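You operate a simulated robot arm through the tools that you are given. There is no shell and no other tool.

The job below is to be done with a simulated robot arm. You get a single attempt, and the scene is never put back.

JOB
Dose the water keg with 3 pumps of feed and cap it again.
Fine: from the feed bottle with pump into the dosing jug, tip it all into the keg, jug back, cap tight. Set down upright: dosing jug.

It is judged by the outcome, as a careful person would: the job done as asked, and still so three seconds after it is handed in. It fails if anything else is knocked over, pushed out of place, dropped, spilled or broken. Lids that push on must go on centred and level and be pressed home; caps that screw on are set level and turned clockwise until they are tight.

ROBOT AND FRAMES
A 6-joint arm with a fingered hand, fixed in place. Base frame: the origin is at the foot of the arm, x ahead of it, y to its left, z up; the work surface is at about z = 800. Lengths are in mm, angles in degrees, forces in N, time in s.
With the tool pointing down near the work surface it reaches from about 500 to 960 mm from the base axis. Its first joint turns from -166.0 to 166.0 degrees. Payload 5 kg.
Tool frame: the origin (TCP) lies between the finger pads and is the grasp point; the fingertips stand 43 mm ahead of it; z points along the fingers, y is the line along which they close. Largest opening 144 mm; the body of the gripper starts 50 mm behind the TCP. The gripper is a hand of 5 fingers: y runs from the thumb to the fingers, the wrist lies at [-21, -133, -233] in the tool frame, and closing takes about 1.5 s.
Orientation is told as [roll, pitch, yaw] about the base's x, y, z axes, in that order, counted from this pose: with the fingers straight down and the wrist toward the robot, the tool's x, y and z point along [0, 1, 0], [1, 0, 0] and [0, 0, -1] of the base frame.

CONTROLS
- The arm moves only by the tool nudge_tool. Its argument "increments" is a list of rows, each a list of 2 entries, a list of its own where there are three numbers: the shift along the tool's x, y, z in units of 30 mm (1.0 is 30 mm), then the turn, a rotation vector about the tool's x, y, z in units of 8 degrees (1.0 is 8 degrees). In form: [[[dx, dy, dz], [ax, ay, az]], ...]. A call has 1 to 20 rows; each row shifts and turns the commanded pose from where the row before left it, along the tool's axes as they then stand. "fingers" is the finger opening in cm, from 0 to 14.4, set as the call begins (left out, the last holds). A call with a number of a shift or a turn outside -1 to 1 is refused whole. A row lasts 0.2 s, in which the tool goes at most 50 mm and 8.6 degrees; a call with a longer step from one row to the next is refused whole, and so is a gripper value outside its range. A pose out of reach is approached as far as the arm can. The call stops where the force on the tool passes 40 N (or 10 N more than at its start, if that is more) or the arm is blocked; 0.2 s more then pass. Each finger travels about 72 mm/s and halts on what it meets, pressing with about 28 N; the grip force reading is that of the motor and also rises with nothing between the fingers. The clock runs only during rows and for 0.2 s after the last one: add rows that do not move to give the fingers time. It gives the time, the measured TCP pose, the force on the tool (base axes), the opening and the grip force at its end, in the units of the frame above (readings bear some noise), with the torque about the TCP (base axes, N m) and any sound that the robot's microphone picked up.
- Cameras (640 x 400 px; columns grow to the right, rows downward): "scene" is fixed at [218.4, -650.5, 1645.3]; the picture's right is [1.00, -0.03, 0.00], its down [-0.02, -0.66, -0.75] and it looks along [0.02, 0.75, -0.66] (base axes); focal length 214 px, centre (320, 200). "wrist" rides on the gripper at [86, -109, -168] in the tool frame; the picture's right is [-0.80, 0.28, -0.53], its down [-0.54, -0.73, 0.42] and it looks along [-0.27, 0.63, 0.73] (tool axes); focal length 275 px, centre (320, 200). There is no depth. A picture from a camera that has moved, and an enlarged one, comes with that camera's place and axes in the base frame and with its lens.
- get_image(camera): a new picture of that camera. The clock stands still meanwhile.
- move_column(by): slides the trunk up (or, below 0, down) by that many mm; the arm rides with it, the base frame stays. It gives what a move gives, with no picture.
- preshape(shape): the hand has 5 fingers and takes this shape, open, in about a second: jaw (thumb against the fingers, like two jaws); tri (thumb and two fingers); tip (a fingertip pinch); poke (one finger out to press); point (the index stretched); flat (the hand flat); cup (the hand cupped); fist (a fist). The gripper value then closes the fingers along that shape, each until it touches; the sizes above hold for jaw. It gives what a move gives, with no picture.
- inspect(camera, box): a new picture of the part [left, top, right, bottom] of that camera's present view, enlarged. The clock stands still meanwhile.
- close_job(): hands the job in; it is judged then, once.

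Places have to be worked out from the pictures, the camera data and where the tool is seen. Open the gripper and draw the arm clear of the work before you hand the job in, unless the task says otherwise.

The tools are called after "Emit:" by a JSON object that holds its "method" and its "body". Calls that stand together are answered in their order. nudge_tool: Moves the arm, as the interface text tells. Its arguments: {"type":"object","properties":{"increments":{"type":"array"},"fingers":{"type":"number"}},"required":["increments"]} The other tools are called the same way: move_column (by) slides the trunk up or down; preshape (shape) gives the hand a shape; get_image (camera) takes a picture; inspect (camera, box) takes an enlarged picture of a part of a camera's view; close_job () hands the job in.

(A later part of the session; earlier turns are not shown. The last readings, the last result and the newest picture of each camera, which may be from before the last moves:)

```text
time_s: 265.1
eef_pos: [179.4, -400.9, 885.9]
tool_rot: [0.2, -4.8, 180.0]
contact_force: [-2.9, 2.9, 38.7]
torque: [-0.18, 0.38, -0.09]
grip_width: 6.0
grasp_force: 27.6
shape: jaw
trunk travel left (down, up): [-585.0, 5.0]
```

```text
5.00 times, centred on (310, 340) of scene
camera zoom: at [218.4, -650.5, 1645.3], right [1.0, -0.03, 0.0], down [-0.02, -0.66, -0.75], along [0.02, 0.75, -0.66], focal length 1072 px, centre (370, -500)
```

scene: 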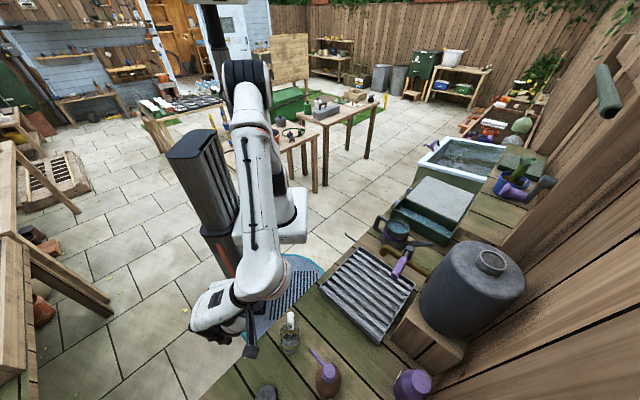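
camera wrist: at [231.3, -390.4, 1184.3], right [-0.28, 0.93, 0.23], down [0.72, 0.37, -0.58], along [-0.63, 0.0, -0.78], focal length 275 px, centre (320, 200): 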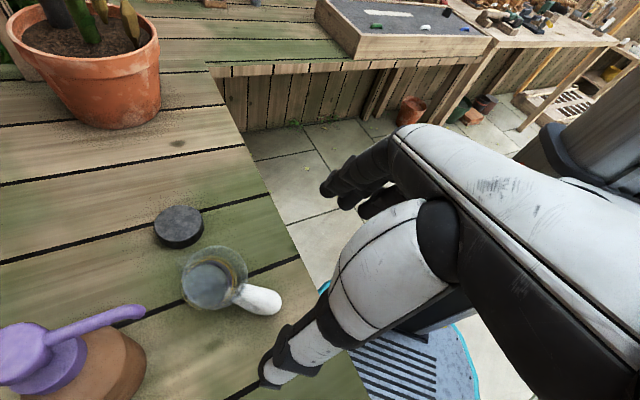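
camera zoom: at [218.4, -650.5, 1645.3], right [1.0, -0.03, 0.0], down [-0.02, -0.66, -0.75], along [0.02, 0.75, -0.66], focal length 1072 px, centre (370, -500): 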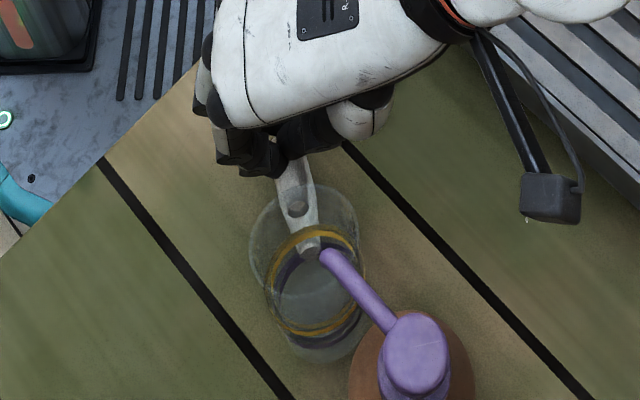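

I lowered a bit too far: the fingertips pressed the lower rod and the jug leans back again. The tips sit in the handle gap, so raising the hand a few millimetres should lift the handle and bring the jug level again; I do that step by step.

Emit:
{"method": "nudge_tool", "body": {"increments": [[[0, 0.009, -0.1], [0, 0, 0]], [[0, 0, 0], [0, 0, 0]]]}}

Emit:
{"method": "nudge_tool", "body": {"increments": [[[0, 0.006, -0.07], [0, 0, 0]], [[0, 0, 0], [0, 0, 0]]]}}

Emit:
{"method": "inspect", "body": {"camera": "scene", "box": [270, 300, 350, 380]}}

Emit:
{"method": "inspect", "body": {"camera": "wrist", "box": [150, 130, 390, 330]}}

```text
time_s: 265.6
eef_pos: [179.3, -401.0, 887.3]
tool_rot: [0.1, -4.9, -179.9]
contact_force: [-1.6, 0.1, 15.4]
torque: [-0.11, 0.14, -0.01]
grip_width: 5.6
grasp_force: 27.8
shape: jaw
trunk travel left (down, up): [-585.0, 5.0]
```

```text
time_s: 266.2
eef_pos: [179.2, -401.2, 888.0]
tool_rot: [0.0, -4.8, -180.0]
contact_force: [-0.2, 0.5, 2.4]
torque: [-0.02, -0.02, 0.0]
grip_width: 5.4
grasp_force: 27.9
shape: jaw
trunk travel left (down, up): [-585.0, 5.0]
```

```text
5.00 times, centred on (310, 340) of scene
camera zoom: at [218.4, -650.5, 1645.3], right [1.0, -0.03, 0.0], down [-0.02, -0.66, -0.75], along [0.02, 0.75, -0.66], focal length 1072 px, centre (370, -500)
```

zoom: 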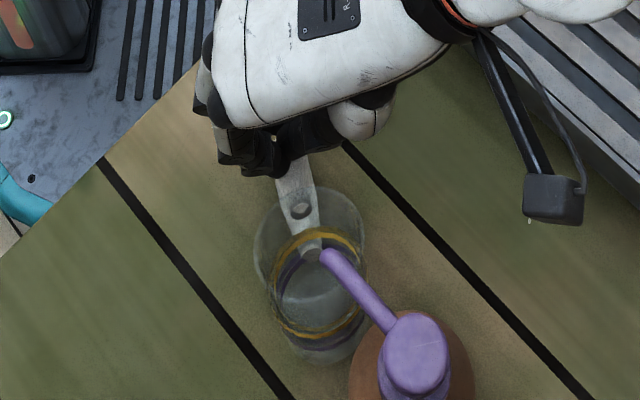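

```text
2.00 times, centred on (270, 230) of wrist
camera zoom: at [301.5, -487.5, 1046.8], right [-0.24, 0.8, 0.56], down [0.69, 0.54, -0.48], along [-0.69, 0.27, -0.68], focal length 551 px, centre (420, 140)
```

zoom: 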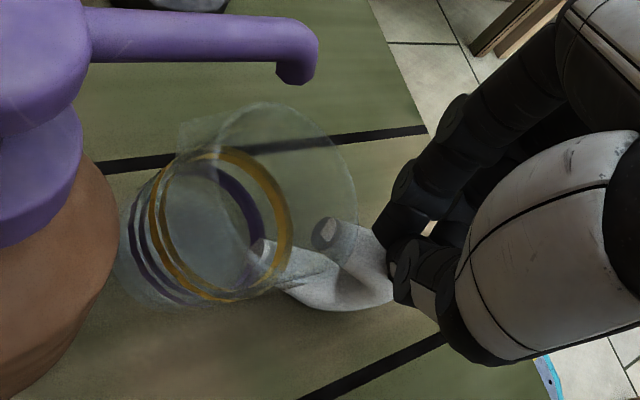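

The pinch has moved toward the butt of the handle. I lift 15 mm to see how the jug responds.

Emit:
{"method": "nudge_tool", "body": {"increments": [[[0, 0.014, -0.166], [0, 0, 0]], [[0, 0.014, -0.166], [0, 0, 0]], [[0, 0.014, -0.166], [0, 0, 0]], [[0, 0, 0], [0, 0, 0]]]}}

Emit:
{"method": "inspect", "body": {"camera": "scene", "box": [270, 300, 350, 380]}}

Emit:
{"method": "inspect", "body": {"camera": "wrist", "box": [150, 130, 390, 330]}}

```text
time_s: 267.2
eef_pos: [179.1, -402.1, 902.9]
tool_rot: [-0.1, -4.8, -179.8]
contact_force: [0.1, -0.3, 0.2]
torque: [0.03, -0.02, 0.0]
grip_width: 5.6
grasp_force: 28.0
shape: jaw
trunk travel left (down, up): [-585.0, 5.0]
```

```text
5.00 times, centred on (310, 340) of scene
camera zoom: at [218.4, -650.5, 1645.3], right [1.0, -0.03, 0.0], down [-0.02, -0.66, -0.75], along [0.02, 0.75, -0.66], focal length 1072 px, centre (370, -500)
```

zoom: 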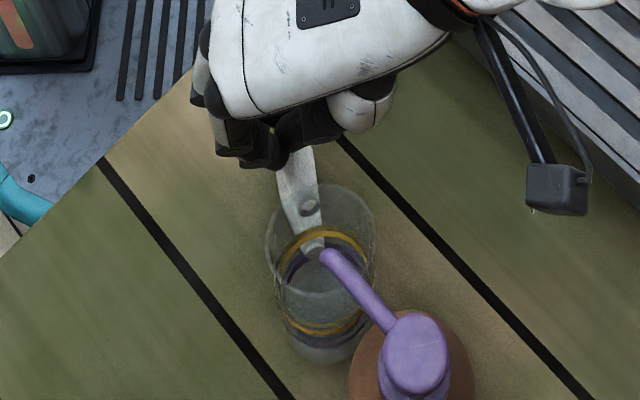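

```text
2.00 times, centred on (270, 230) of wrist
camera zoom: at [301.4, -487.6, 1062.0], right [-0.24, 0.8, 0.56], down [0.69, 0.54, -0.48], along [-0.69, 0.27, -0.68], focal length 551 px, centre (420, 140)
```

zoom: 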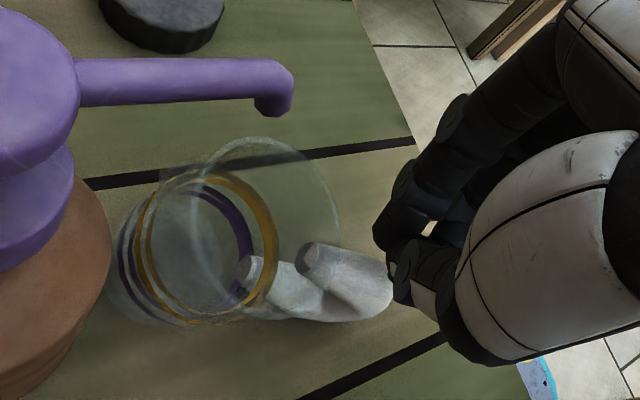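

The hand has let go; the jug is back at its place but leaning on its handle. I'll right it with one finger: tilted in from the robot side under the pump spout, into the jug's mouth, pressing the far wall away. First I back off, take the poke shape and tilt the hand by 48°.

Emit:
{"method": "nudge_tool", "body": {"increments": [[[0, 0, -0.8], [0.3, 0, 0]], [[-0.4, 0, -0.8], [0.3, 0, 0]], [[-0.6, -0.3, -0.8], [0, 0, 0]], [[-0.6, -0.3, -0.8], [0, 0, 0]], [[0, 0, 0], [0, 0, 0]]], "fingers": 3.0}}

Emit:
{"method": "preshape", "body": {"shape": "poke"}}

Emit:
{"method": "nudge_tool", "body": {"increments": [[[0, 0, 0], [0, 0.6, 0]], [[0, 0, 0], [0, 0.9, 0]], [[0, 0, 0], [0, 0.9, 0]], [[0, 0, 0], [0, 0.9, 0]], [[0, 0, 0], [0, 0.9, 0]], [[0, 0, 0], [0, 0.9, 0]], [[0, 0, 0], [0, 0.9, 0]], [[0, 0, 0], [0, 0, 0]]]}}

Emit:
{"method": "get_image", "body": {"camera": "wrist"}}

Emit:
{"method": "inspect", "body": {"camera": "scene", "box": [260, 280, 380, 390]}}

```text
time_s: 268.4
eef_pos: [200.3, -353.7, 1000.9]
tool_rot: [0.1, 0.1, -179.9]
contact_force: [0.0, 0.2, -0.2]
torque: [-0.01, 0.0, 0.02]
grip_width: 29.6
grasp_force: 0.1
shape: jaw
trunk travel left (down, up): [-585.0, 5.0]
```

```text
time_s: 269.4
eef_pos: [200.4, -354.5, 1000.6]
tool_rot: [-0.1, 0.0, -180.0]
contact_force: [0.4, -0.8, -0.1]
torque: [0.01, -0.01, -0.02]
grip_width: 0.1
grasp_force: 0.1
shape: poke
trunk travel left (down, up): [-585.0, 5.0]
```

```text
time_s: 271.1
eef_pos: [211.6, -374.0, 1105.4]
tool_rot: [47.0, -0.4, -180.0]
contact_force: [-0.4, 0.0, 1.0]
torque: [-0.01, -0.02, 0.02]
grip_width: 0.0
grasp_force: 0.0
shape: poke
out of reach, approached as far as the arm can: row 5, 6, 7
trunk travel left (down, up): [-585.0, 5.0]
```

```text
taken
camera wrist: at [320.9, -310.3, 1281.8], right [-0.29, 0.93, -0.22], down [0.72, 0.06, -0.69], along [-0.63, -0.35, -0.69], focal length 275 px, centre (320, 200)
```

wrist: 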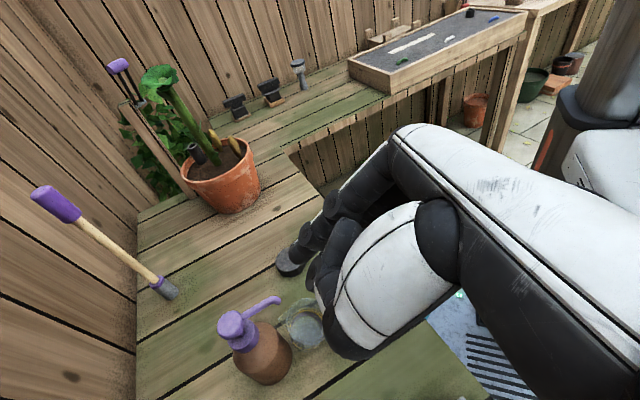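

```text
3.64 times, centred on (320, 335) of scene
camera zoom: at [218.4, -650.5, 1645.3], right [1.0, -0.03, 0.0], down [-0.02, -0.66, -0.75], along [0.02, 0.75, -0.66], focal length 780 px, centre (320, -291)
```

zoom: 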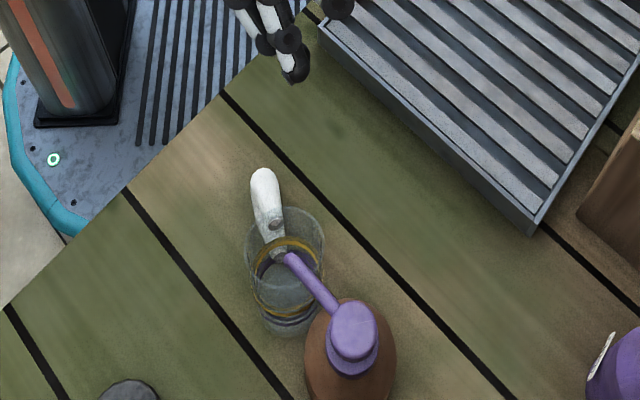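

Jug base is just touching the bottle, mouth centre ≈ (194,-456,868). I bring the fingertip to a pre-entry point above the near rim, coming in below the pump spout.

Emit:
{"method": "nudge_tool", "body": {"increments": [[[-0.68, 0.081, 0.728], [0, 0, 0]], [[-0.68, 0.081, 0.728], [0, 0, 0]], [[-0.68, 0.081, 0.728], [0, 0, 0]], [[-0.68, 0.081, 0.728], [0, 0, 0]], [[-0.68, 0.081, 0.728], [0, 0, 0]], [[-0.68, 0.081, 0.728], [0, 0, 0]], [[0, 0, 0], [0, 0, 0]]]}}

Emit:
{"method": "get_image", "body": {"camera": "wrist"}}

Emit:
{"method": "inspect", "body": {"camera": "scene", "box": [270, 290, 370, 390]}}

```text
time_s: 272.8
eef_pos: [212.4, -390.8, 1107.8]
tool_rot: [47.7, -0.2, -179.9]
contact_force: [-0.2, 0.0, -0.6]
torque: [0.0, 0.01, 0.0]
grip_width: 0.1
grasp_force: 0.2
shape: poke
out of reach, approached as far as the arm can: row 1, 2, 3, 4, 5, 6
trunk travel left (down, up): [-585.0, 5.0]
```

```text
taken
camera wrist: at [320.3, -325.7, 1284.8], right [-0.29, 0.93, -0.23], down [0.72, 0.05, -0.69], along [-0.63, -0.36, -0.69], focal length 275 px, centre (320, 200)
```

wrist: 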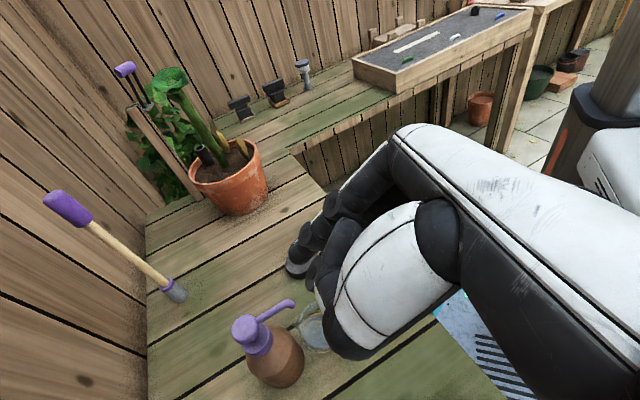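

```text
4.00 times, centred on (320, 340) of scene
camera zoom: at [218.4, -650.5, 1645.3], right [1.0, -0.03, 0.0], down [-0.02, -0.66, -0.75], along [0.02, 0.75, -0.66], focal length 858 px, centre (320, -360)
```

zoom: 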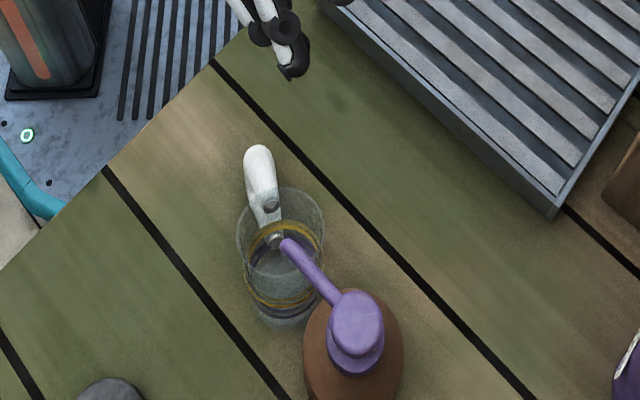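

That steep tilt is out of reach here. I use 25° instead, entering the mouth on its left side where the pump spout is out of the way.

Emit:
{"method": "nudge_tool", "body": {"increments": [[[0, 0, 0], [0, -0.946, 0]], [[0, 0, 0], [0, -0.946, 0]], [[0, 0, 0], [0, -0.946, 0]], [[-0.197, 0.175, 0.815], [0, 0, 0]], [[-0.197, 0.175, 0.815], [0, 0, 0]], [[-0.197, 0.175, 0.815], [0, 0, 0]], [[-0.197, 0.175, 0.815], [0, 0, 0]], [[-0.197, 0.175, 0.815], [0, 0, 0]], [[-0.197, 0.175, 0.815], [0, 0, 0]], [[0, 0, 0], [0, 0, 0]]]}}

Emit:
{"method": "get_image", "body": {"camera": "wrist"}}

Emit:
{"method": "inspect", "body": {"camera": "scene", "box": [270, 290, 370, 390]}}

```text
time_s: 274.9
eef_pos: [182.1, -421.9, 961.1]
tool_rot: [25.3, 0.0, -179.8]
contact_force: [0.1, 0.2, -0.7]
torque: [0.04, 0.0, 0.0]
grip_width: 0.0
grasp_force: 0.1
shape: poke
trunk travel left (down, up): [-585.0, 5.0]
```

```text
taken
camera wrist: at [289.3, -428.6, 1149.9], right [-0.28, 0.95, 0.14], down [0.73, 0.31, -0.61], along [-0.63, -0.07, -0.78], focal length 275 px, centre (320, 200)
```

wrist: 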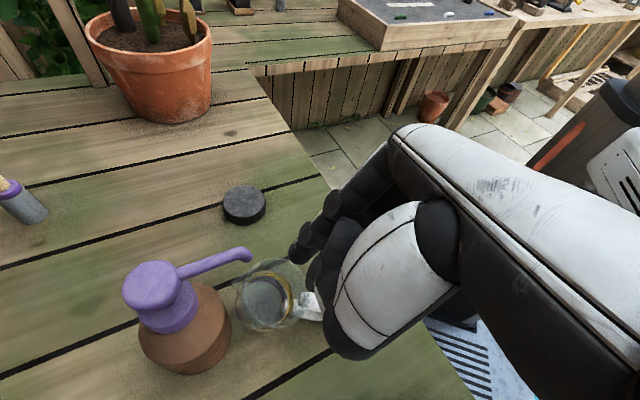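

```text
4.00 times, centred on (320, 340) of scene
camera zoom: at [218.4, -650.5, 1645.3], right [1.0, -0.03, 0.0], down [-0.02, -0.66, -0.75], along [0.02, 0.75, -0.66], focal length 858 px, centre (320, -360)
```

zoom: 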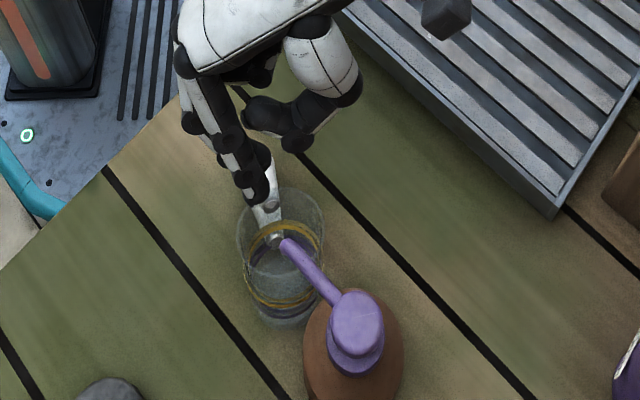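

I check the clearance between finger, pump spout and jug mouth in a zoomed view.

Emit:
{"method": "inspect", "body": {"camera": "wrist", "box": [180, 210, 360, 350]}}

```text
2.86 times, centred on (270, 280) of wrist
camera zoom: at [289.3, -428.6, 1149.9], right [-0.28, 0.95, 0.14], down [0.73, 0.31, -0.61], along [-0.63, -0.07, -0.78], focal length 786 px, centre (463, -29)
```

zoom: 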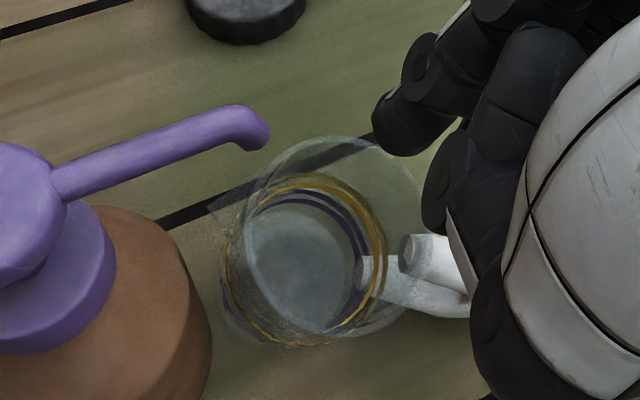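

Clearances look fine. I lower the fingertip into the left part of the mouth.

Emit:
{"method": "nudge_tool", "body": {"increments": [[[-0.057, 0.01, 0.59], [0, 0, 0]], [[-0.057, 0.01, 0.59], [0, 0, 0]], [[-0.057, 0.01, 0.59], [0, 0, 0]], [[0, 0, 0], [0, 0, 0]]]}}

Emit:
{"method": "inspect", "body": {"camera": "wrist", "box": [180, 190, 360, 330]}}

Emit:
{"method": "inspect", "body": {"camera": "scene", "box": [280, 310, 350, 380]}}

```text
time_s: 275.9
eef_pos: [179.8, -441.3, 910.3]
tool_rot: [25.3, 0.0, -179.9]
contact_force: [-0.2, 0.0, 0.2]
torque: [-0.02, 0.0, 0.05]
grip_width: 0.1
grasp_force: 0.0
shape: poke
trunk travel left (down, up): [-585.0, 5.0]
```

```text
2.86 times, centred on (270, 260) of wrist
camera zoom: at [288.0, -447.3, 1099.4], right [-0.29, 0.95, 0.14], down [0.73, 0.31, -0.61], along [-0.63, -0.07, -0.78], focal length 786 px, centre (463, 29)
```

zoom: 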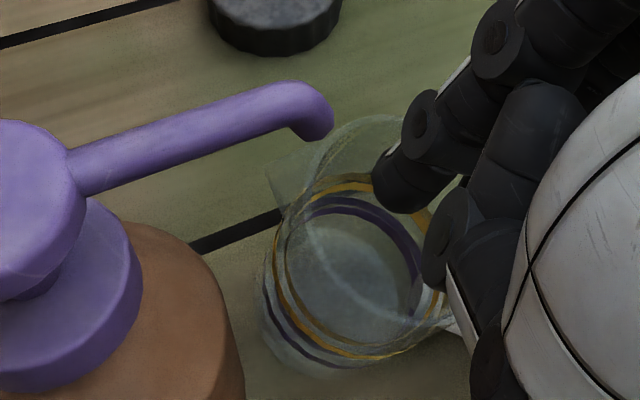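

```text
5.71 times, centred on (315, 345) of scene
camera zoom: at [218.4, -650.5, 1645.3], right [1.0, -0.03, 0.0], down [-0.02, -0.66, -0.75], along [0.02, 0.75, -0.66], focal length 1226 px, centre (349, -629)
```

zoom: 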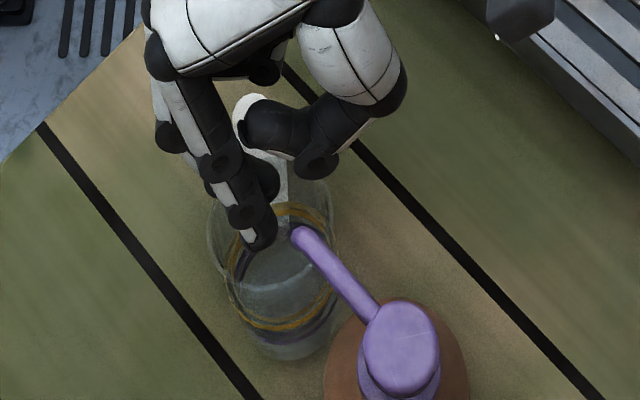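

The fingertip is in the mouth. I move it 15 mm toward the far wall and 10 mm deeper.

Emit:
{"method": "nudge_tool", "body": {"increments": [[[0.1, 0, 0.172], [0, 0, 0]], [[0.1, 0, 0.172], [0, 0, 0]], [[0.1, 0, 0.172], [0, 0, 0]], [[0, 0, 0], [0, 0, 0]]]}}

Emit:
{"method": "inspect", "body": {"camera": "wrist", "box": [180, 190, 360, 330]}}

Emit:
{"method": "inspect", "body": {"camera": "scene", "box": [280, 310, 350, 380]}}

```text
time_s: 276.9
eef_pos: [178.8, -456.1, 901.7]
tool_rot: [25.2, 0.0, -179.9]
contact_force: [-0.2, 0.0, 0.1]
torque: [0.01, 0.01, 0.01]
grip_width: 0.1
grasp_force: 0.1
shape: poke
trunk travel left (down, up): [-585.0, 5.0]
```

```text
2.86 times, centred on (270, 260) of wrist
camera zoom: at [288.4, -462.2, 1089.6], right [-0.29, 0.95, 0.14], down [0.72, 0.31, -0.61], along [-0.63, -0.07, -0.78], focal length 786 px, centre (463, 29)
```

zoom: 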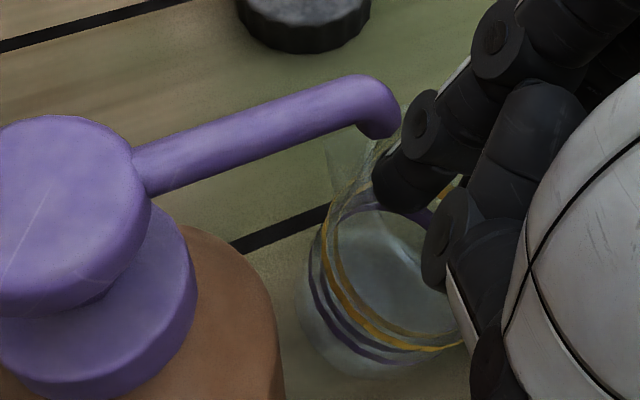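

```text
5.71 times, centred on (315, 345) of scene
camera zoom: at [218.4, -650.5, 1645.3], right [1.0, -0.03, 0.0], down [-0.02, -0.66, -0.75], along [0.02, 0.75, -0.66], focal length 1226 px, centre (349, -629)
```

zoom: 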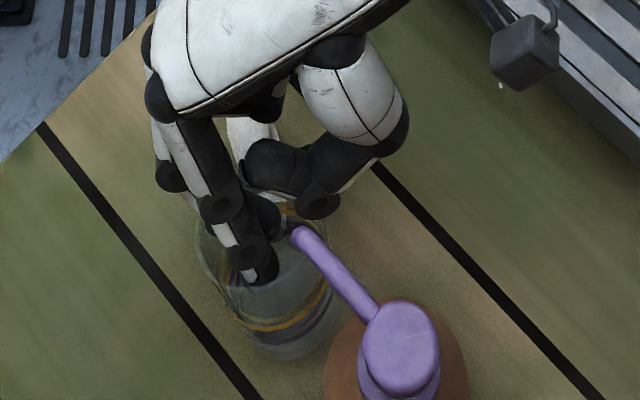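

The fingertip is at the far wall now. I press it toward -y in 3 mm steps and watch the jug come up.

Emit:
{"method": "nudge_tool", "body": {"increments": [[[0.09, 0, 0.043], [0, 0, 0]], [[0.09, 0, 0.043], [0, 0, 0]], [[0.09, 0, 0.043], [0, 0, 0]], [[0, 0, 0], [0, 0, 0]]]}}

Emit:
{"method": "inspect", "body": {"camera": "wrist", "box": [180, 190, 360, 330]}}

Emit:
{"method": "inspect", "body": {"camera": "scene", "box": [280, 310, 350, 380]}}

```text
time_s: 277.9
eef_pos: [180.0, -465.2, 901.3]
tool_rot: [25.3, -0.1, -179.9]
contact_force: [0.7, 0.9, -0.1]
torque: [0.02, 0.02, -0.04]
grip_width: 0.1
grasp_force: 0.0
shape: poke
trunk travel left (down, up): [-585.0, 5.0]
```

```text
2.86 times, centred on (270, 260) of wrist
camera zoom: at [288.2, -471.0, 1089.5], right [-0.28, 0.95, 0.14], down [0.73, 0.31, -0.61], along [-0.63, -0.07, -0.78], focal length 786 px, centre (463, 29)
```

zoom: 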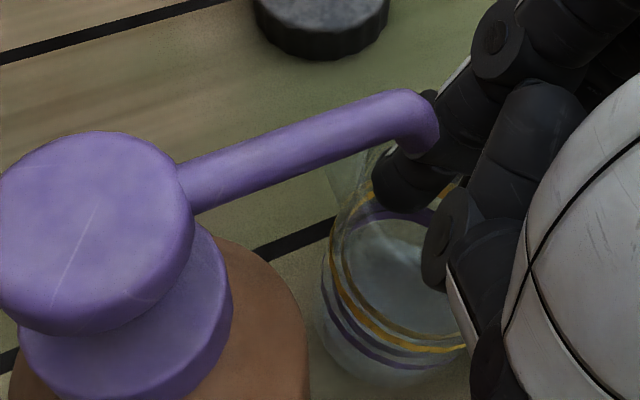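

```text
5.71 times, centred on (315, 345) of scene
camera zoom: at [218.4, -650.5, 1645.3], right [1.0, -0.03, 0.0], down [-0.02, -0.66, -0.75], along [0.02, 0.75, -0.66], focal length 1226 px, centre (349, -629)
```

zoom: 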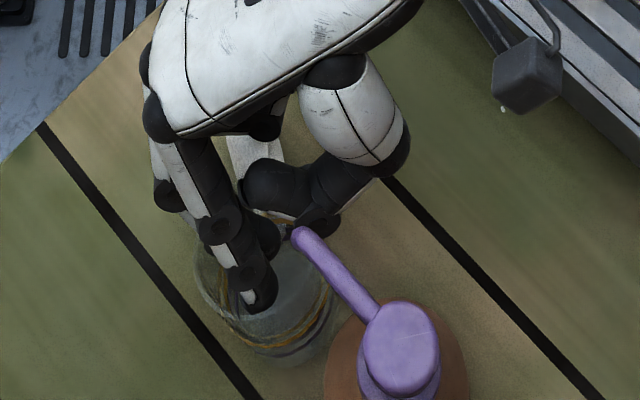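

The jug is coming upright (about 10° left) but my folded thumb is getting close under the pump spout. I continue with only 2 mm at a time, checking force.

Emit:
{"method": "nudge_tool", "body": {"increments": [[[0.06, 0, 0.029], [0, 0, 0]], [[0, 0, 0], [0, 0, 0]]]}}

Emit:
{"method": "inspect", "body": {"camera": "scene", "box": [280, 310, 350, 380]}}

Emit:
{"method": "inspect", "body": {"camera": "wrist", "box": [200, 170, 400, 330]}}

```text
time_s: 278.6
eef_pos: [179.7, -466.0, 901.1]
tool_rot: [25.3, 0.0, -179.9]
contact_force: [0.6, -0.4, -0.2]
torque: [-0.03, -0.03, -0.01]
grip_width: 0.0
grasp_force: 0.0
shape: poke
trunk travel left (down, up): [-585.0, 5.0]
```

```text
5.71 times, centred on (315, 345) of scene
camera zoom: at [218.4, -650.5, 1645.3], right [1.0, -0.03, 0.0], down [-0.02, -0.66, -0.75], along [0.02, 0.75, -0.66], focal length 1226 px, centre (349, -629)
```

zoom: 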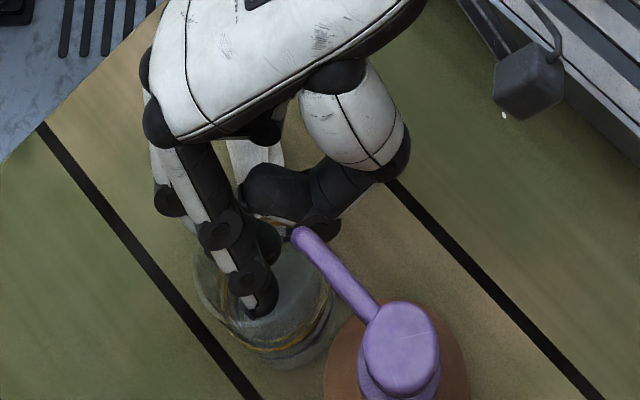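

```text
2.50 times, centred on (300, 250) of wrist
camera zoom: at [288.5, -473.1, 1089.4], right [-0.28, 0.95, 0.14], down [0.73, 0.31, -0.61], along [-0.63, -0.07, -0.78], focal length 688 px, centre (370, 75)
```

zoom: 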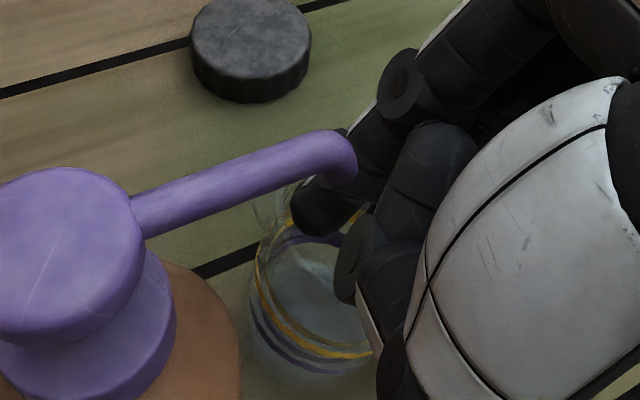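

Still free of the pump (force <1 N) and the jug keeps coming up. Another small step.

Emit:
{"method": "nudge_tool", "body": {"increments": [[[0.06, 0, 0.029], [0, 0, 0]], [[0.05, 0, 0.024], [0, 0, 0]], [[0, 0, 0], [0, 0, 0]]]}}

Emit:
{"method": "inspect", "body": {"camera": "scene", "box": [280, 310, 350, 380]}}

Emit:
{"method": "inspect", "body": {"camera": "wrist", "box": [200, 170, 400, 330]}}

```text
time_s: 279.4
eef_pos: [180.0, -470.2, 901.1]
tool_rot: [25.4, 0.0, -179.9]
contact_force: [0.2, -0.5, -0.2]
torque: [-0.04, -0.03, 0.02]
grip_width: 0.3
grasp_force: 0.0
shape: poke
trunk travel left (down, up): [-585.0, 5.0]
```

```text
5.71 times, centred on (315, 345) of scene
camera zoom: at [218.4, -650.5, 1645.3], right [1.0, -0.03, 0.0], down [-0.02, -0.66, -0.75], along [0.02, 0.75, -0.66], focal length 1226 px, centre (349, -629)
```

zoom: 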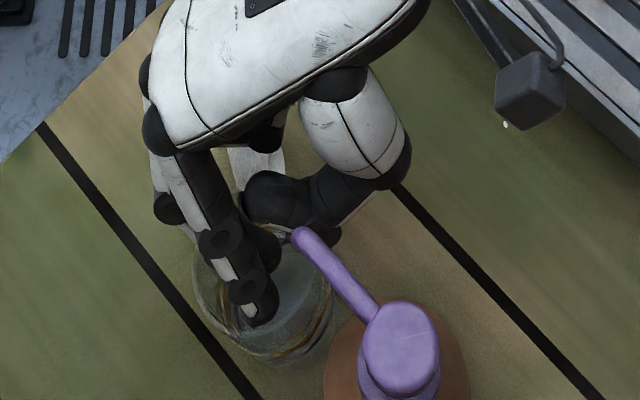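

```text
2.50 times, centred on (300, 250) of wrist
camera zoom: at [288.6, -476.4, 1089.5], right [-0.28, 0.95, 0.14], down [0.72, 0.31, -0.61], along [-0.63, -0.07, -0.78], focal length 688 px, centre (370, 75)
```

zoom: 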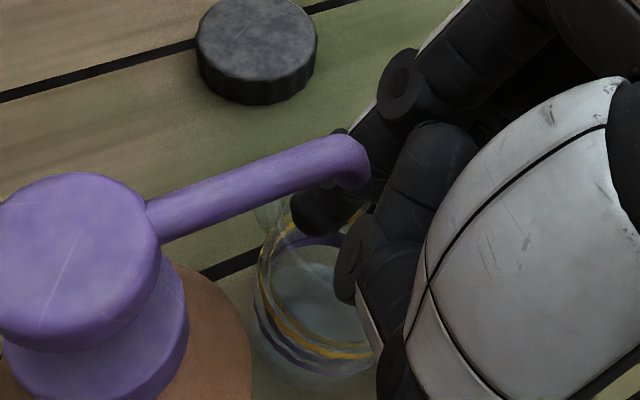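

Nearly upright. One more 3 mm push, then I will ease off and see whether it stands.

Emit:
{"method": "nudge_tool", "body": {"increments": [[[0.06, 0, 0.029], [0, 0, 0]], [[0.03, 0, 0.014], [0, 0, 0]], [[0, 0, 0], [0, 0, 0]]]}}

Emit:
{"method": "inspect", "body": {"camera": "scene", "box": [280, 310, 350, 380]}}

Emit:
{"method": "nudge_tool", "body": {"increments": [[[-0.06, 0, -0.029], [0, 0, 0]], [[-0.06, 0, -0.029], [0, 0, 0]], [[-0.06, 0, -0.029], [0, 0, 0]], [[0, 0, 0], [0, 0, 0]]]}}

Emit:
{"method": "inspect", "body": {"camera": "scene", "box": [280, 310, 350, 380]}}

Emit:
{"method": "inspect", "body": {"camera": "wrist", "box": [200, 170, 400, 330]}}

```text
time_s: 280.1
eef_pos: [180.2, -473.4, 901.2]
tool_rot: [25.2, -0.1, -179.9]
contact_force: [0.3, -0.1, 0.1]
torque: [0.0, 0.01, -0.02]
grip_width: 0.0
grasp_force: 0.2
shape: poke
trunk travel left (down, up): [-585.0, 5.0]
```

```text
5.71 times, centred on (315, 345) of scene
camera zoom: at [218.4, -650.5, 1645.3], right [1.0, -0.03, 0.0], down [-0.02, -0.66, -0.75], along [0.02, 0.75, -0.66], focal length 1226 px, centre (349, -629)
```

zoom: 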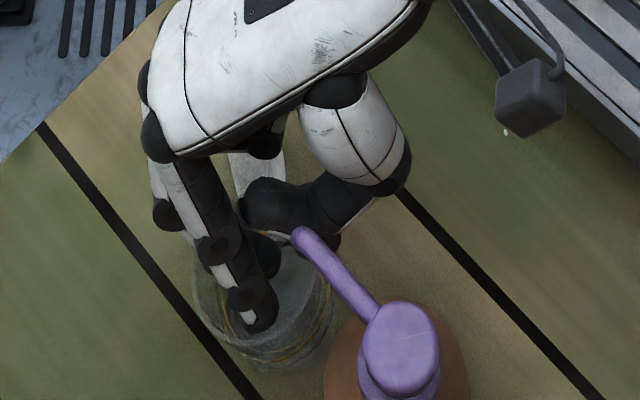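

```text
time_s: 281.1
eef_pos: [179.7, -466.5, 901.5]
tool_rot: [25.3, 0.0, -179.9]
contact_force: [0.2, -2.2, 0.1]
torque: [0.03, -0.01, -0.03]
grip_width: 0.2
grasp_force: 0.1
shape: poke
trunk travel left (down, up): [-585.0, 5.0]
```

```text
5.71 times, centred on (315, 345) of scene
camera zoom: at [218.4, -650.5, 1645.3], right [1.0, -0.03, 0.0], down [-0.02, -0.66, -0.75], along [0.02, 0.75, -0.66], focal length 1226 px, centre (349, -629)
```

zoom: 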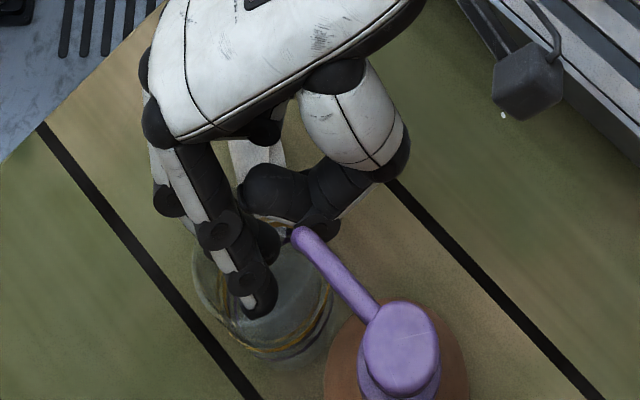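

```text
2.50 times, centred on (300, 250) of wrist
camera zoom: at [288.1, -473.1, 1089.5], right [-0.29, 0.95, 0.14], down [0.73, 0.31, -0.61], along [-0.63, -0.07, -0.78], focal length 688 px, centre (370, 75)
```

zoom: 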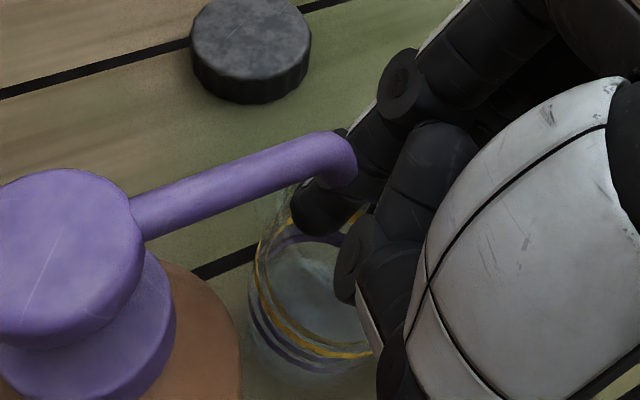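

It follows the finger back, so it is not past its tipping point yet. I push again, a few millimetres further than before, in small steps.

Emit:
{"method": "nudge_tool", "body": {"increments": [[[0.08, 0, 0.038], [0, 0, 0]], [[0.08, 0, 0.038], [0, 0, 0]], [[0.08, 0, 0.038], [0, 0, 0]], [[0.04, 0, 0.019], [0, 0, 0]], [[0, 0, 0], [0, 0, 0]]]}}

Emit:
{"method": "inspect", "body": {"camera": "scene", "box": [280, 310, 350, 380]}}

Emit:
{"method": "inspect", "body": {"camera": "wrist", "box": [200, 170, 400, 330]}}

```text
time_s: 282.4
eef_pos: [179.8, -476.2, 902.4]
tool_rot: [25.3, 0.0, -180.0]
contact_force: [-0.3, 0.1, -0.4]
torque: [0.06, -0.03, -0.02]
grip_width: 0.0
grasp_force: 0.1
shape: poke
trunk travel left (down, up): [-585.0, 5.0]
```

```text
5.71 times, centred on (315, 345) of scene
camera zoom: at [218.4, -650.5, 1645.3], right [1.0, -0.03, 0.0], down [-0.02, -0.66, -0.75], along [0.02, 0.75, -0.66], focal length 1226 px, centre (349, -629)
```

zoom: 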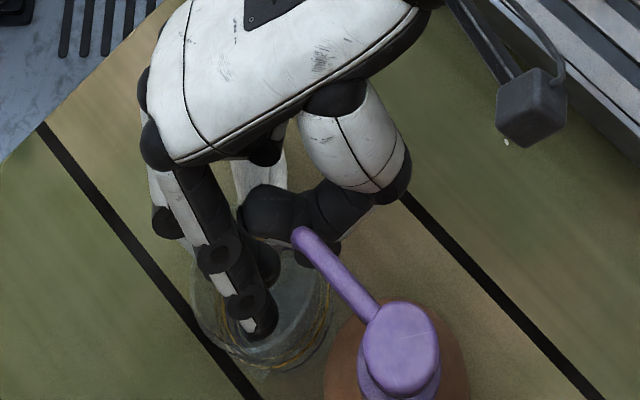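

```text
2.50 times, centred on (300, 250) of wrist
camera zoom: at [288.2, -482.5, 1089.4], right [-0.28, 0.95, 0.14], down [0.72, 0.31, -0.61], along [-0.63, -0.07, -0.78], focal length 688 px, centre (370, 75)
```

zoom: 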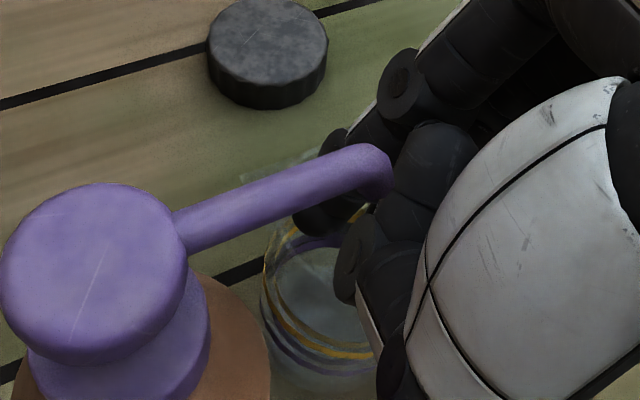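

The rim and base now look concentric. I push 3 mm more and then withdraw the finger straight back along its own axis.

Emit:
{"method": "nudge_tool", "body": {"increments": [[[0.08, 0, 0.038], [0, 0, 0]], [[0.04, 0, 0.019], [0, 0, 0]], [[0, 0, 0], [0, 0, 0]]]}}

Emit:
{"method": "inspect", "body": {"camera": "scene", "box": [280, 310, 350, 380]}}

Emit:
{"method": "nudge_tool", "body": {"increments": [[[-0.05, 0, -0.1], [0, 0, 0]], [[-0.05, 0, -0.15], [0, 0, 0]], [[0, 0, 0], [0, 0, 0]]]}}

Emit:
{"method": "inspect", "body": {"camera": "scene", "box": [280, 310, 350, 380]}}

```text
time_s: 283.1
eef_pos: [181.3, -481.1, 900.6]
tool_rot: [25.3, 0.0, -179.9]
contact_force: [-0.1, 0.0, -0.5]
torque: [0.02, 0.0, 0.01]
grip_width: 0.0
grasp_force: 0.0
shape: poke
trunk travel left (down, up): [-585.0, 5.0]
```

```text
5.71 times, centred on (315, 345) of scene
camera zoom: at [218.4, -650.5, 1645.3], right [1.0, -0.03, 0.0], down [-0.02, -0.66, -0.75], along [0.02, 0.75, -0.66], focal length 1226 px, centre (349, -629)
```

zoom: 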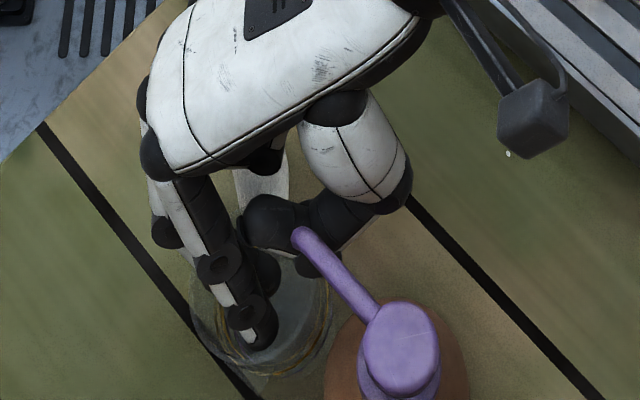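

```text
time_s: 283.9
eef_pos: [179.1, -474.3, 906.1]
tool_rot: [25.4, 0.0, -179.9]
contact_force: [-0.2, -0.1, 0.2]
torque: [0.04, -0.03, 0.03]
grip_width: 0.0
grasp_force: 0.0
shape: poke
trunk travel left (down, up): [-585.0, 5.0]
```

```text
5.71 times, centred on (315, 345) of scene
camera zoom: at [218.4, -650.5, 1645.3], right [1.0, -0.03, 0.0], down [-0.02, -0.66, -0.75], along [0.02, 0.75, -0.66], focal length 1226 px, centre (349, -629)
```

zoom: 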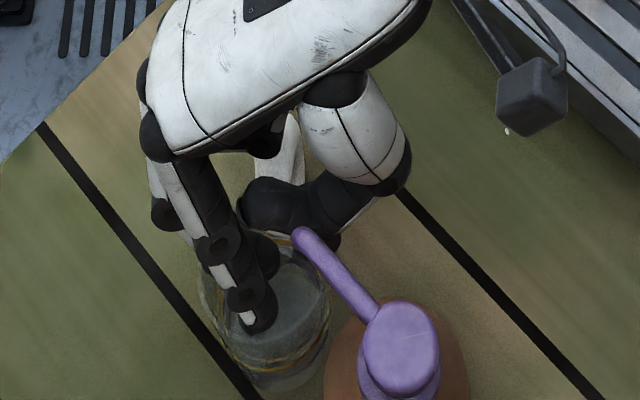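

The jug falls back again – my folded thumb blocks its last degrees, so this way won't do. I withdraw the finger completely and will instead grip just the upper rod of the handle near its middle, from which the jug hangs plumb.

Emit:
{"method": "nudge_tool", "body": {"increments": [[[-0.1, 0, -0.2], [0, 0, 0]], [[-0.2, 0, -0.5], [0, 0, 0]], [[-0.2, 0, -0.8], [0, 0, 0]], [[-0.3, 0, -0.9], [0, 0, 0]], [[-0.4, 0, -0.9], [0, 0, 0]], [[-0.4, 0, -0.9], [0, 0, 0]], [[0, 0, 0], [0, 0, 0]]]}}

Emit:
{"method": "preshape", "body": {"shape": "tri"}}

Emit:
{"method": "get_image", "body": {"camera": "wrist"}}

Emit:
{"method": "inspect", "body": {"camera": "scene", "box": [270, 300, 360, 390]}}

```text
time_s: 285.6
eef_pos: [179.7, -376.4, 1000.0]
tool_rot: [25.3, 0.0, -179.9]
contact_force: [0.3, 0.0, 0.1]
torque: [-0.02, 0.0, 0.02]
grip_width: 0.0
grasp_force: 0.2
shape: poke
trunk travel left (down, up): [-585.0, 5.0]
```

```text
time_s: 286.4
eef_pos: [180.7, -376.9, 999.7]
tool_rot: [25.3, 0.0, -180.0]
contact_force: [-1.1, -0.1, 0.6]
torque: [0.0, -0.03, -0.05]
grip_width: 144.0
grasp_force: 0.1
shape: tri
trunk travel left (down, up): [-585.0, 5.0]
```

```text
taken
camera wrist: at [288.2, -382.6, 1188.8], right [-0.28, 0.95, 0.14], down [0.73, 0.31, -0.61], along [-0.63, -0.07, -0.78], focal length 275 px, centre (320, 200)
```

wrist: 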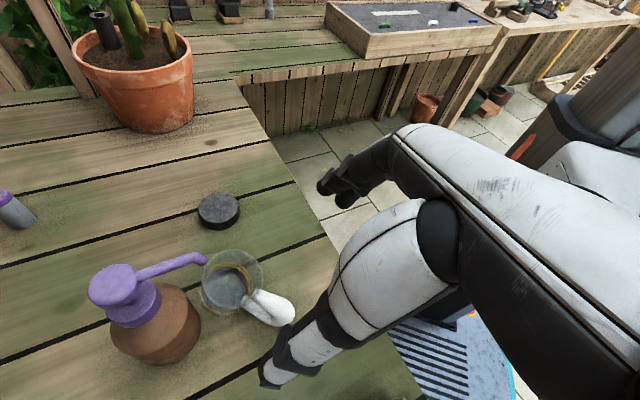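

```text
4.44 times, centred on (315, 345) of scene
camera zoom: at [218.4, -650.5, 1645.3], right [1.0, -0.03, 0.0], down [-0.02, -0.66, -0.75], along [0.02, 0.75, -0.66], focal length 953 px, centre (342, -444)
```

zoom: 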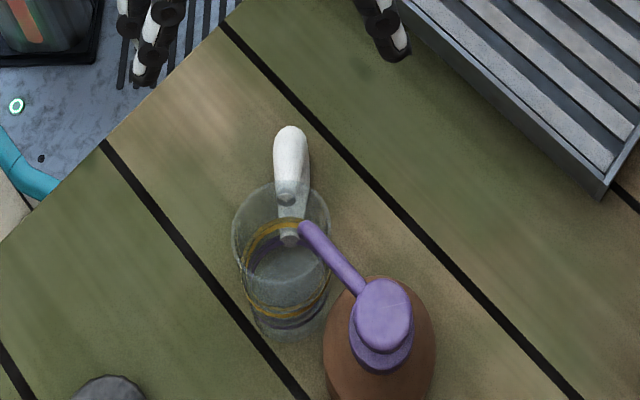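

The jug leans as before at base ≈ (186,-500), handle along +y. I zoom to locate the upper rod accurately.

Emit:
{"method": "inspect", "body": {"camera": "wrist", "box": [180, 230, 310, 340]}}

```text
3.64 times, centred on (245, 285) of wrist
camera zoom: at [288.2, -382.6, 1188.8], right [-0.28, 0.95, 0.14], down [0.73, 0.31, -0.61], along [-0.63, -0.07, -0.78], focal length 1001 px, centre (593, -109)
```

zoom: 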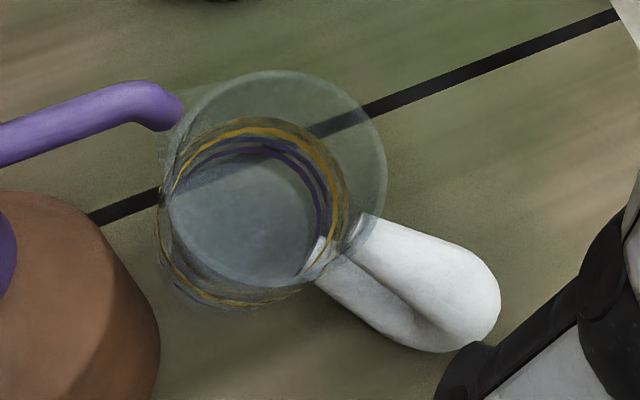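

I approach the handle again in the same tilted attitude with 60 mm opening, stopping short.

Emit:
{"method": "nudge_tool", "body": {"increments": [[[-0.171, -0.04, 0.774], [0, 0, 0]], [[-0.171, -0.04, 0.774], [0, 0, 0]], [[-0.171, -0.04, 0.774], [0, 0, 0]], [[-0.171, -0.04, 0.774], [0, 0, 0]], [[0, 0, 0], [0, 0, 0]], [[0, 0, 0], [0, 0, 0]]], "fingers": 6.0}}

Emit:
{"method": "inspect", "body": {"camera": "wrist", "box": [170, 160, 390, 350]}}

Emit:
{"method": "inspect", "body": {"camera": "scene", "box": [270, 300, 360, 390]}}

```text
time_s: 287.9
eef_pos: [185.7, -400.2, 913.0]
tool_rot: [24.7, -0.2, -180.0]
contact_force: [0.2, -0.2, 0.6]
torque: [-0.02, 0.01, -0.01]
grip_width: 60.7
grasp_force: 0.1
shape: tri
out of reach, approached as far as the arm can: row 4
trunk travel left (down, up): [-585.0, 5.0]
```

```text
2.11 times, centred on (280, 255) of wrist
camera zoom: at [294.6, -408.6, 1100.2], right [-0.28, 0.95, 0.15], down [0.72, 0.31, -0.61], along [-0.63, -0.06, -0.78], focal length 580 px, centre (404, 84)
```

zoom: 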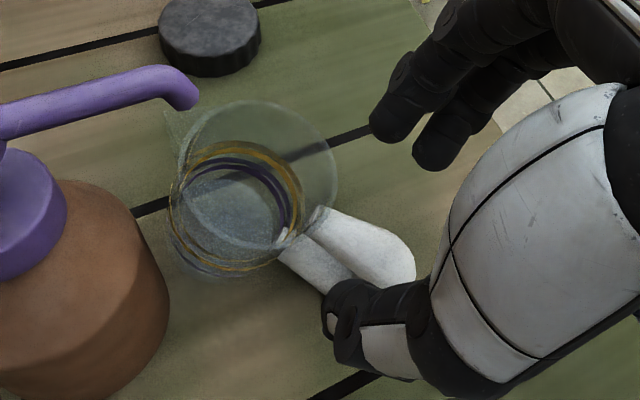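

```text
4.44 times, centred on (315, 345) of scene
camera zoom: at [218.4, -650.5, 1645.3], right [1.0, -0.03, 0.0], down [-0.02, -0.66, -0.75], along [0.02, 0.75, -0.66], focal length 953 px, centre (342, -444)
```

zoom: 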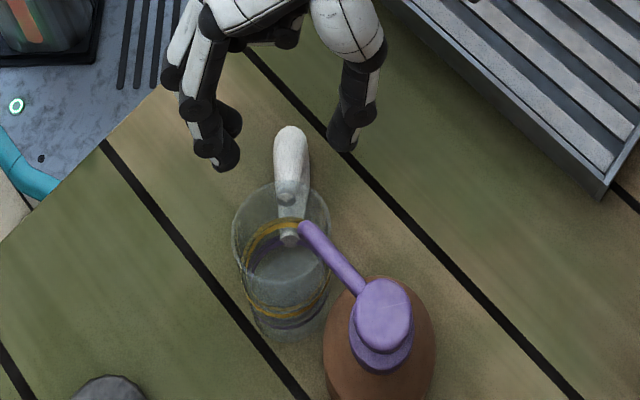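

The steepest tilt is at the reach limit, so I go with 20° (which worked before) for the last part down.

Emit:
{"method": "nudge_tool", "body": {"increments": [[[0, 0, 0], [0, -0.6, 0]], [[-0.095, -0.015, 0.39], [0, 0, 0]], [[-0.095, -0.014, 0.39], [0, 0, 0]], [[-0.095, -0.014, 0.39], [0, 0, 0]], [[0, 0, 0], [0, 0, 0]]]}}

Emit:
{"method": "inspect", "body": {"camera": "wrist", "box": [170, 160, 390, 350]}}

Emit:
{"method": "inspect", "body": {"camera": "scene", "box": [270, 300, 360, 390]}}

```text
time_s: 289.1
eef_pos: [188.5, -404.0, 875.7]
tool_rot: [20.5, 0.0, -179.9]
contact_force: [-0.2, -0.3, 0.5]
torque: [0.0, 0.0, -0.03]
grip_width: 60.7
grasp_force: 0.1
shape: tri
trunk travel left (down, up): [-585.0, 5.0]
```

```text
2.11 times, centred on (280, 255) of wrist
camera zoom: at [296.1, -427.3, 1063.7], right [-0.29, 0.93, 0.22], down [0.73, 0.36, -0.59], along [-0.63, -0.01, -0.78], focal length 580 px, centre (404, 84)
```

zoom: 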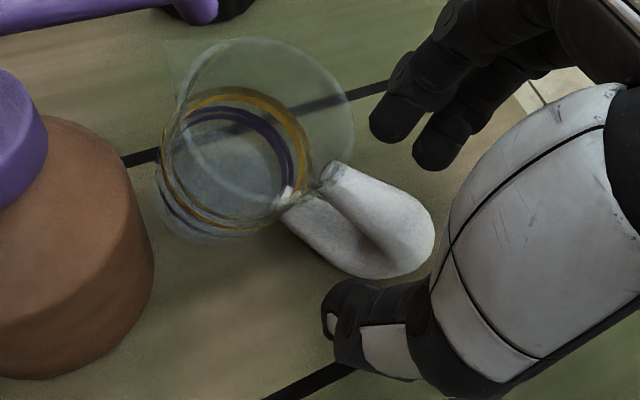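

```text
4.44 times, centred on (315, 345) of scene
camera zoom: at [218.4, -650.5, 1645.3], right [1.0, -0.03, 0.0], down [-0.02, -0.66, -0.75], along [0.02, 0.75, -0.66], focal length 953 px, centre (342, -444)
```

zoom: 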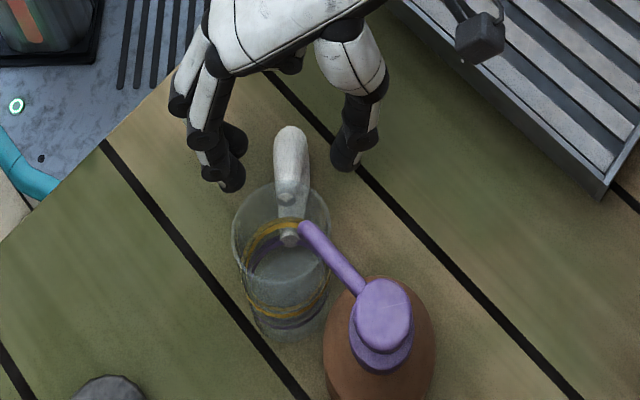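

Handle mid-part is between the tips. I close firmly.

Emit:
{"method": "nudge_tool", "body": {"increments": [[[0, 0, 0], [0, 0, 0]], [[0, 0, 0], [0, 0, 0]], [[0, 0, 0], [0, 0, 0]], [[0, 0, 0], [0, 0, 0]], [[0, 0, 0], [0, 0, 0]], [[0, 0, 0], [0, 0, 0]]], "fingers": 0}}

Emit:
{"method": "nudge_tool", "body": {"increments": [[[0.057, 0, -0.157], [0, 0, 0]], [[0.057, 0, -0.157], [0, 0, 0]], [[0.057, 0, -0.157], [0, 0, 0]], [[0, 0, 0], [0, 0, 0]]]}}

Emit:
{"method": "inspect", "body": {"camera": "wrist", "box": [170, 160, 390, 350]}}

Emit:
{"method": "inspect", "body": {"camera": "scene", "box": [270, 300, 360, 390]}}

```text
time_s: 290.4
eef_pos: [189.4, -405.5, 876.4]
tool_rot: [20.5, -0.1, -179.9]
contact_force: [0.2, 0.0, 0.0]
torque: [-0.06, 0.03, 0.0]
grip_width: 9.1
grasp_force: 28.3
shape: tri
trunk travel left (down, up): [-585.0, 5.0]
```

```text
time_s: 291.4
eef_pos: [188.0, -405.3, 891.7]
tool_rot: [20.5, 0.0, -179.9]
contact_force: [-0.3, -1.1, -1.0]
torque: [0.07, -0.01, 0.01]
grip_width: 9.1
grasp_force: 27.9
shape: tri
trunk travel left (down, up): [-585.0, 5.0]
```

```text
2.11 times, centred on (280, 255) of wrist
camera zoom: at [296.1, -426.9, 1078.8], right [-0.28, 0.93, 0.22], down [0.72, 0.36, -0.59], along [-0.63, -0.01, -0.78], focal length 580 px, centre (404, 84)
```

zoom: 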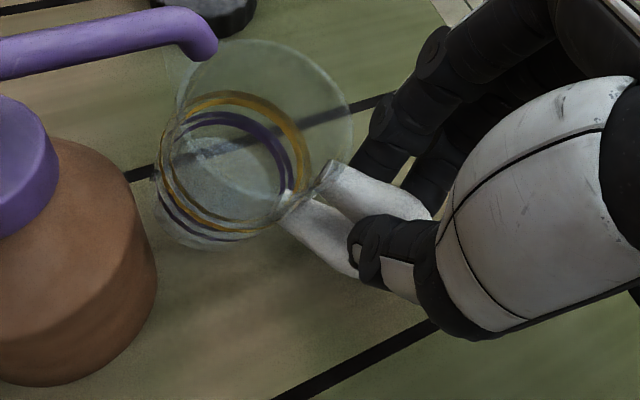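

```text
4.44 times, centred on (315, 345) of scene
camera zoom: at [218.4, -650.5, 1645.3], right [1.0, -0.03, 0.0], down [-0.02, -0.66, -0.75], along [0.02, 0.75, -0.66], focal length 953 px, centre (342, -444)
```

zoom: 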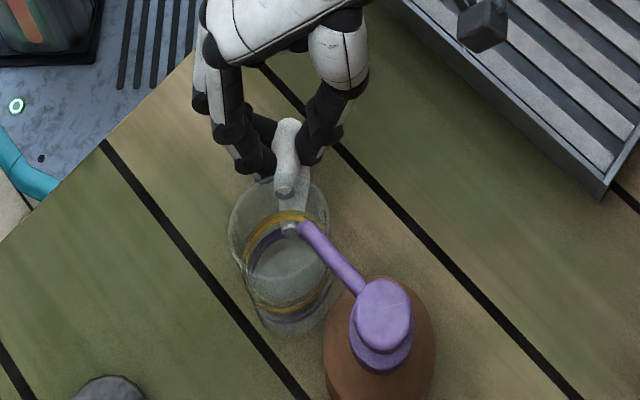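

Held (9 mm reading, 28 N) and lifting with the hand. I raise 10 mm more, shift 25 mm back from the bottle, and level the jug.

Emit:
{"method": "nudge_tool", "body": {"increments": [[[0.057, 0, -0.157], [0, 0, 0]], [[0.057, 0, -0.157], [0, 0, 0]], [[-0.39, 0.1, -0.142], [0, 0, 0]], [[-0.39, 0.1, -0.142], [0, 0, 0]], [[0, 0, 0], [0, -0.5, 0]], [[0, 0, 0], [0, -0.5, 0]], [[0, 0, 0], [0, -0.5, 0]], [[0, 0, 0], [0, -0.5, 0]], [[0, 0, 0], [0, -0.55, 0]], [[0, 0, 0], [0, 0, 0]]]}}

Emit:
{"method": "inspect", "body": {"camera": "wrist", "box": [150, 130, 390, 330]}}

Emit:
{"method": "inspect", "body": {"camera": "scene", "box": [275, 310, 345, 380]}}

```text
time_s: 293.6
eef_pos: [182.3, -378.2, 901.4]
tool_rot: [0.0, 0.0, -179.9]
contact_force: [0.0, -0.4, -1.2]
torque: [0.06, 0.02, -0.02]
grip_width: 9.2
grasp_force: 27.6
shape: tri
trunk travel left (down, up): [-585.0, 5.0]
```

```text
2.00 times, centred on (270, 230) of wrist
camera zoom: at [290.1, -465.9, 1069.2], right [-0.28, 0.8, 0.53], down [0.72, 0.54, -0.42], along [-0.63, 0.27, -0.73], focal length 551 px, centre (420, 140)
```

zoom: 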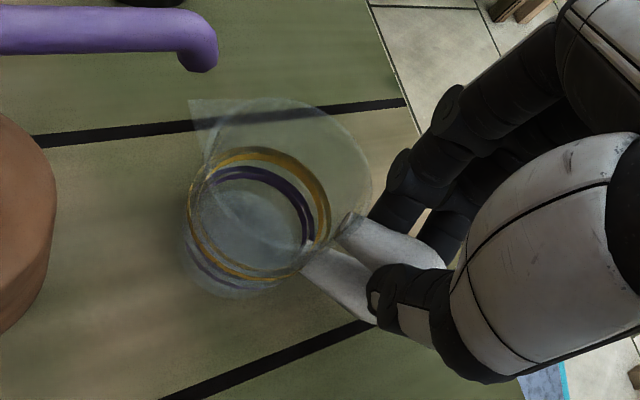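

```text
5.71 times, centred on (310, 345) of scene
camera zoom: at [218.4, -650.5, 1645.3], right [1.0, -0.03, 0.0], down [-0.02, -0.66, -0.75], along [0.02, 0.75, -0.66], focal length 1226 px, centre (377, -629)
```

zoom: 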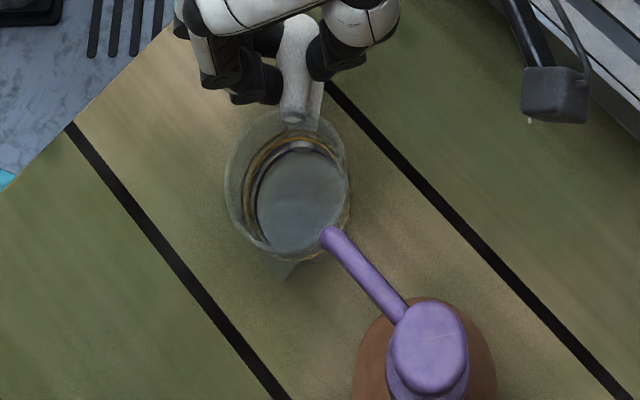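

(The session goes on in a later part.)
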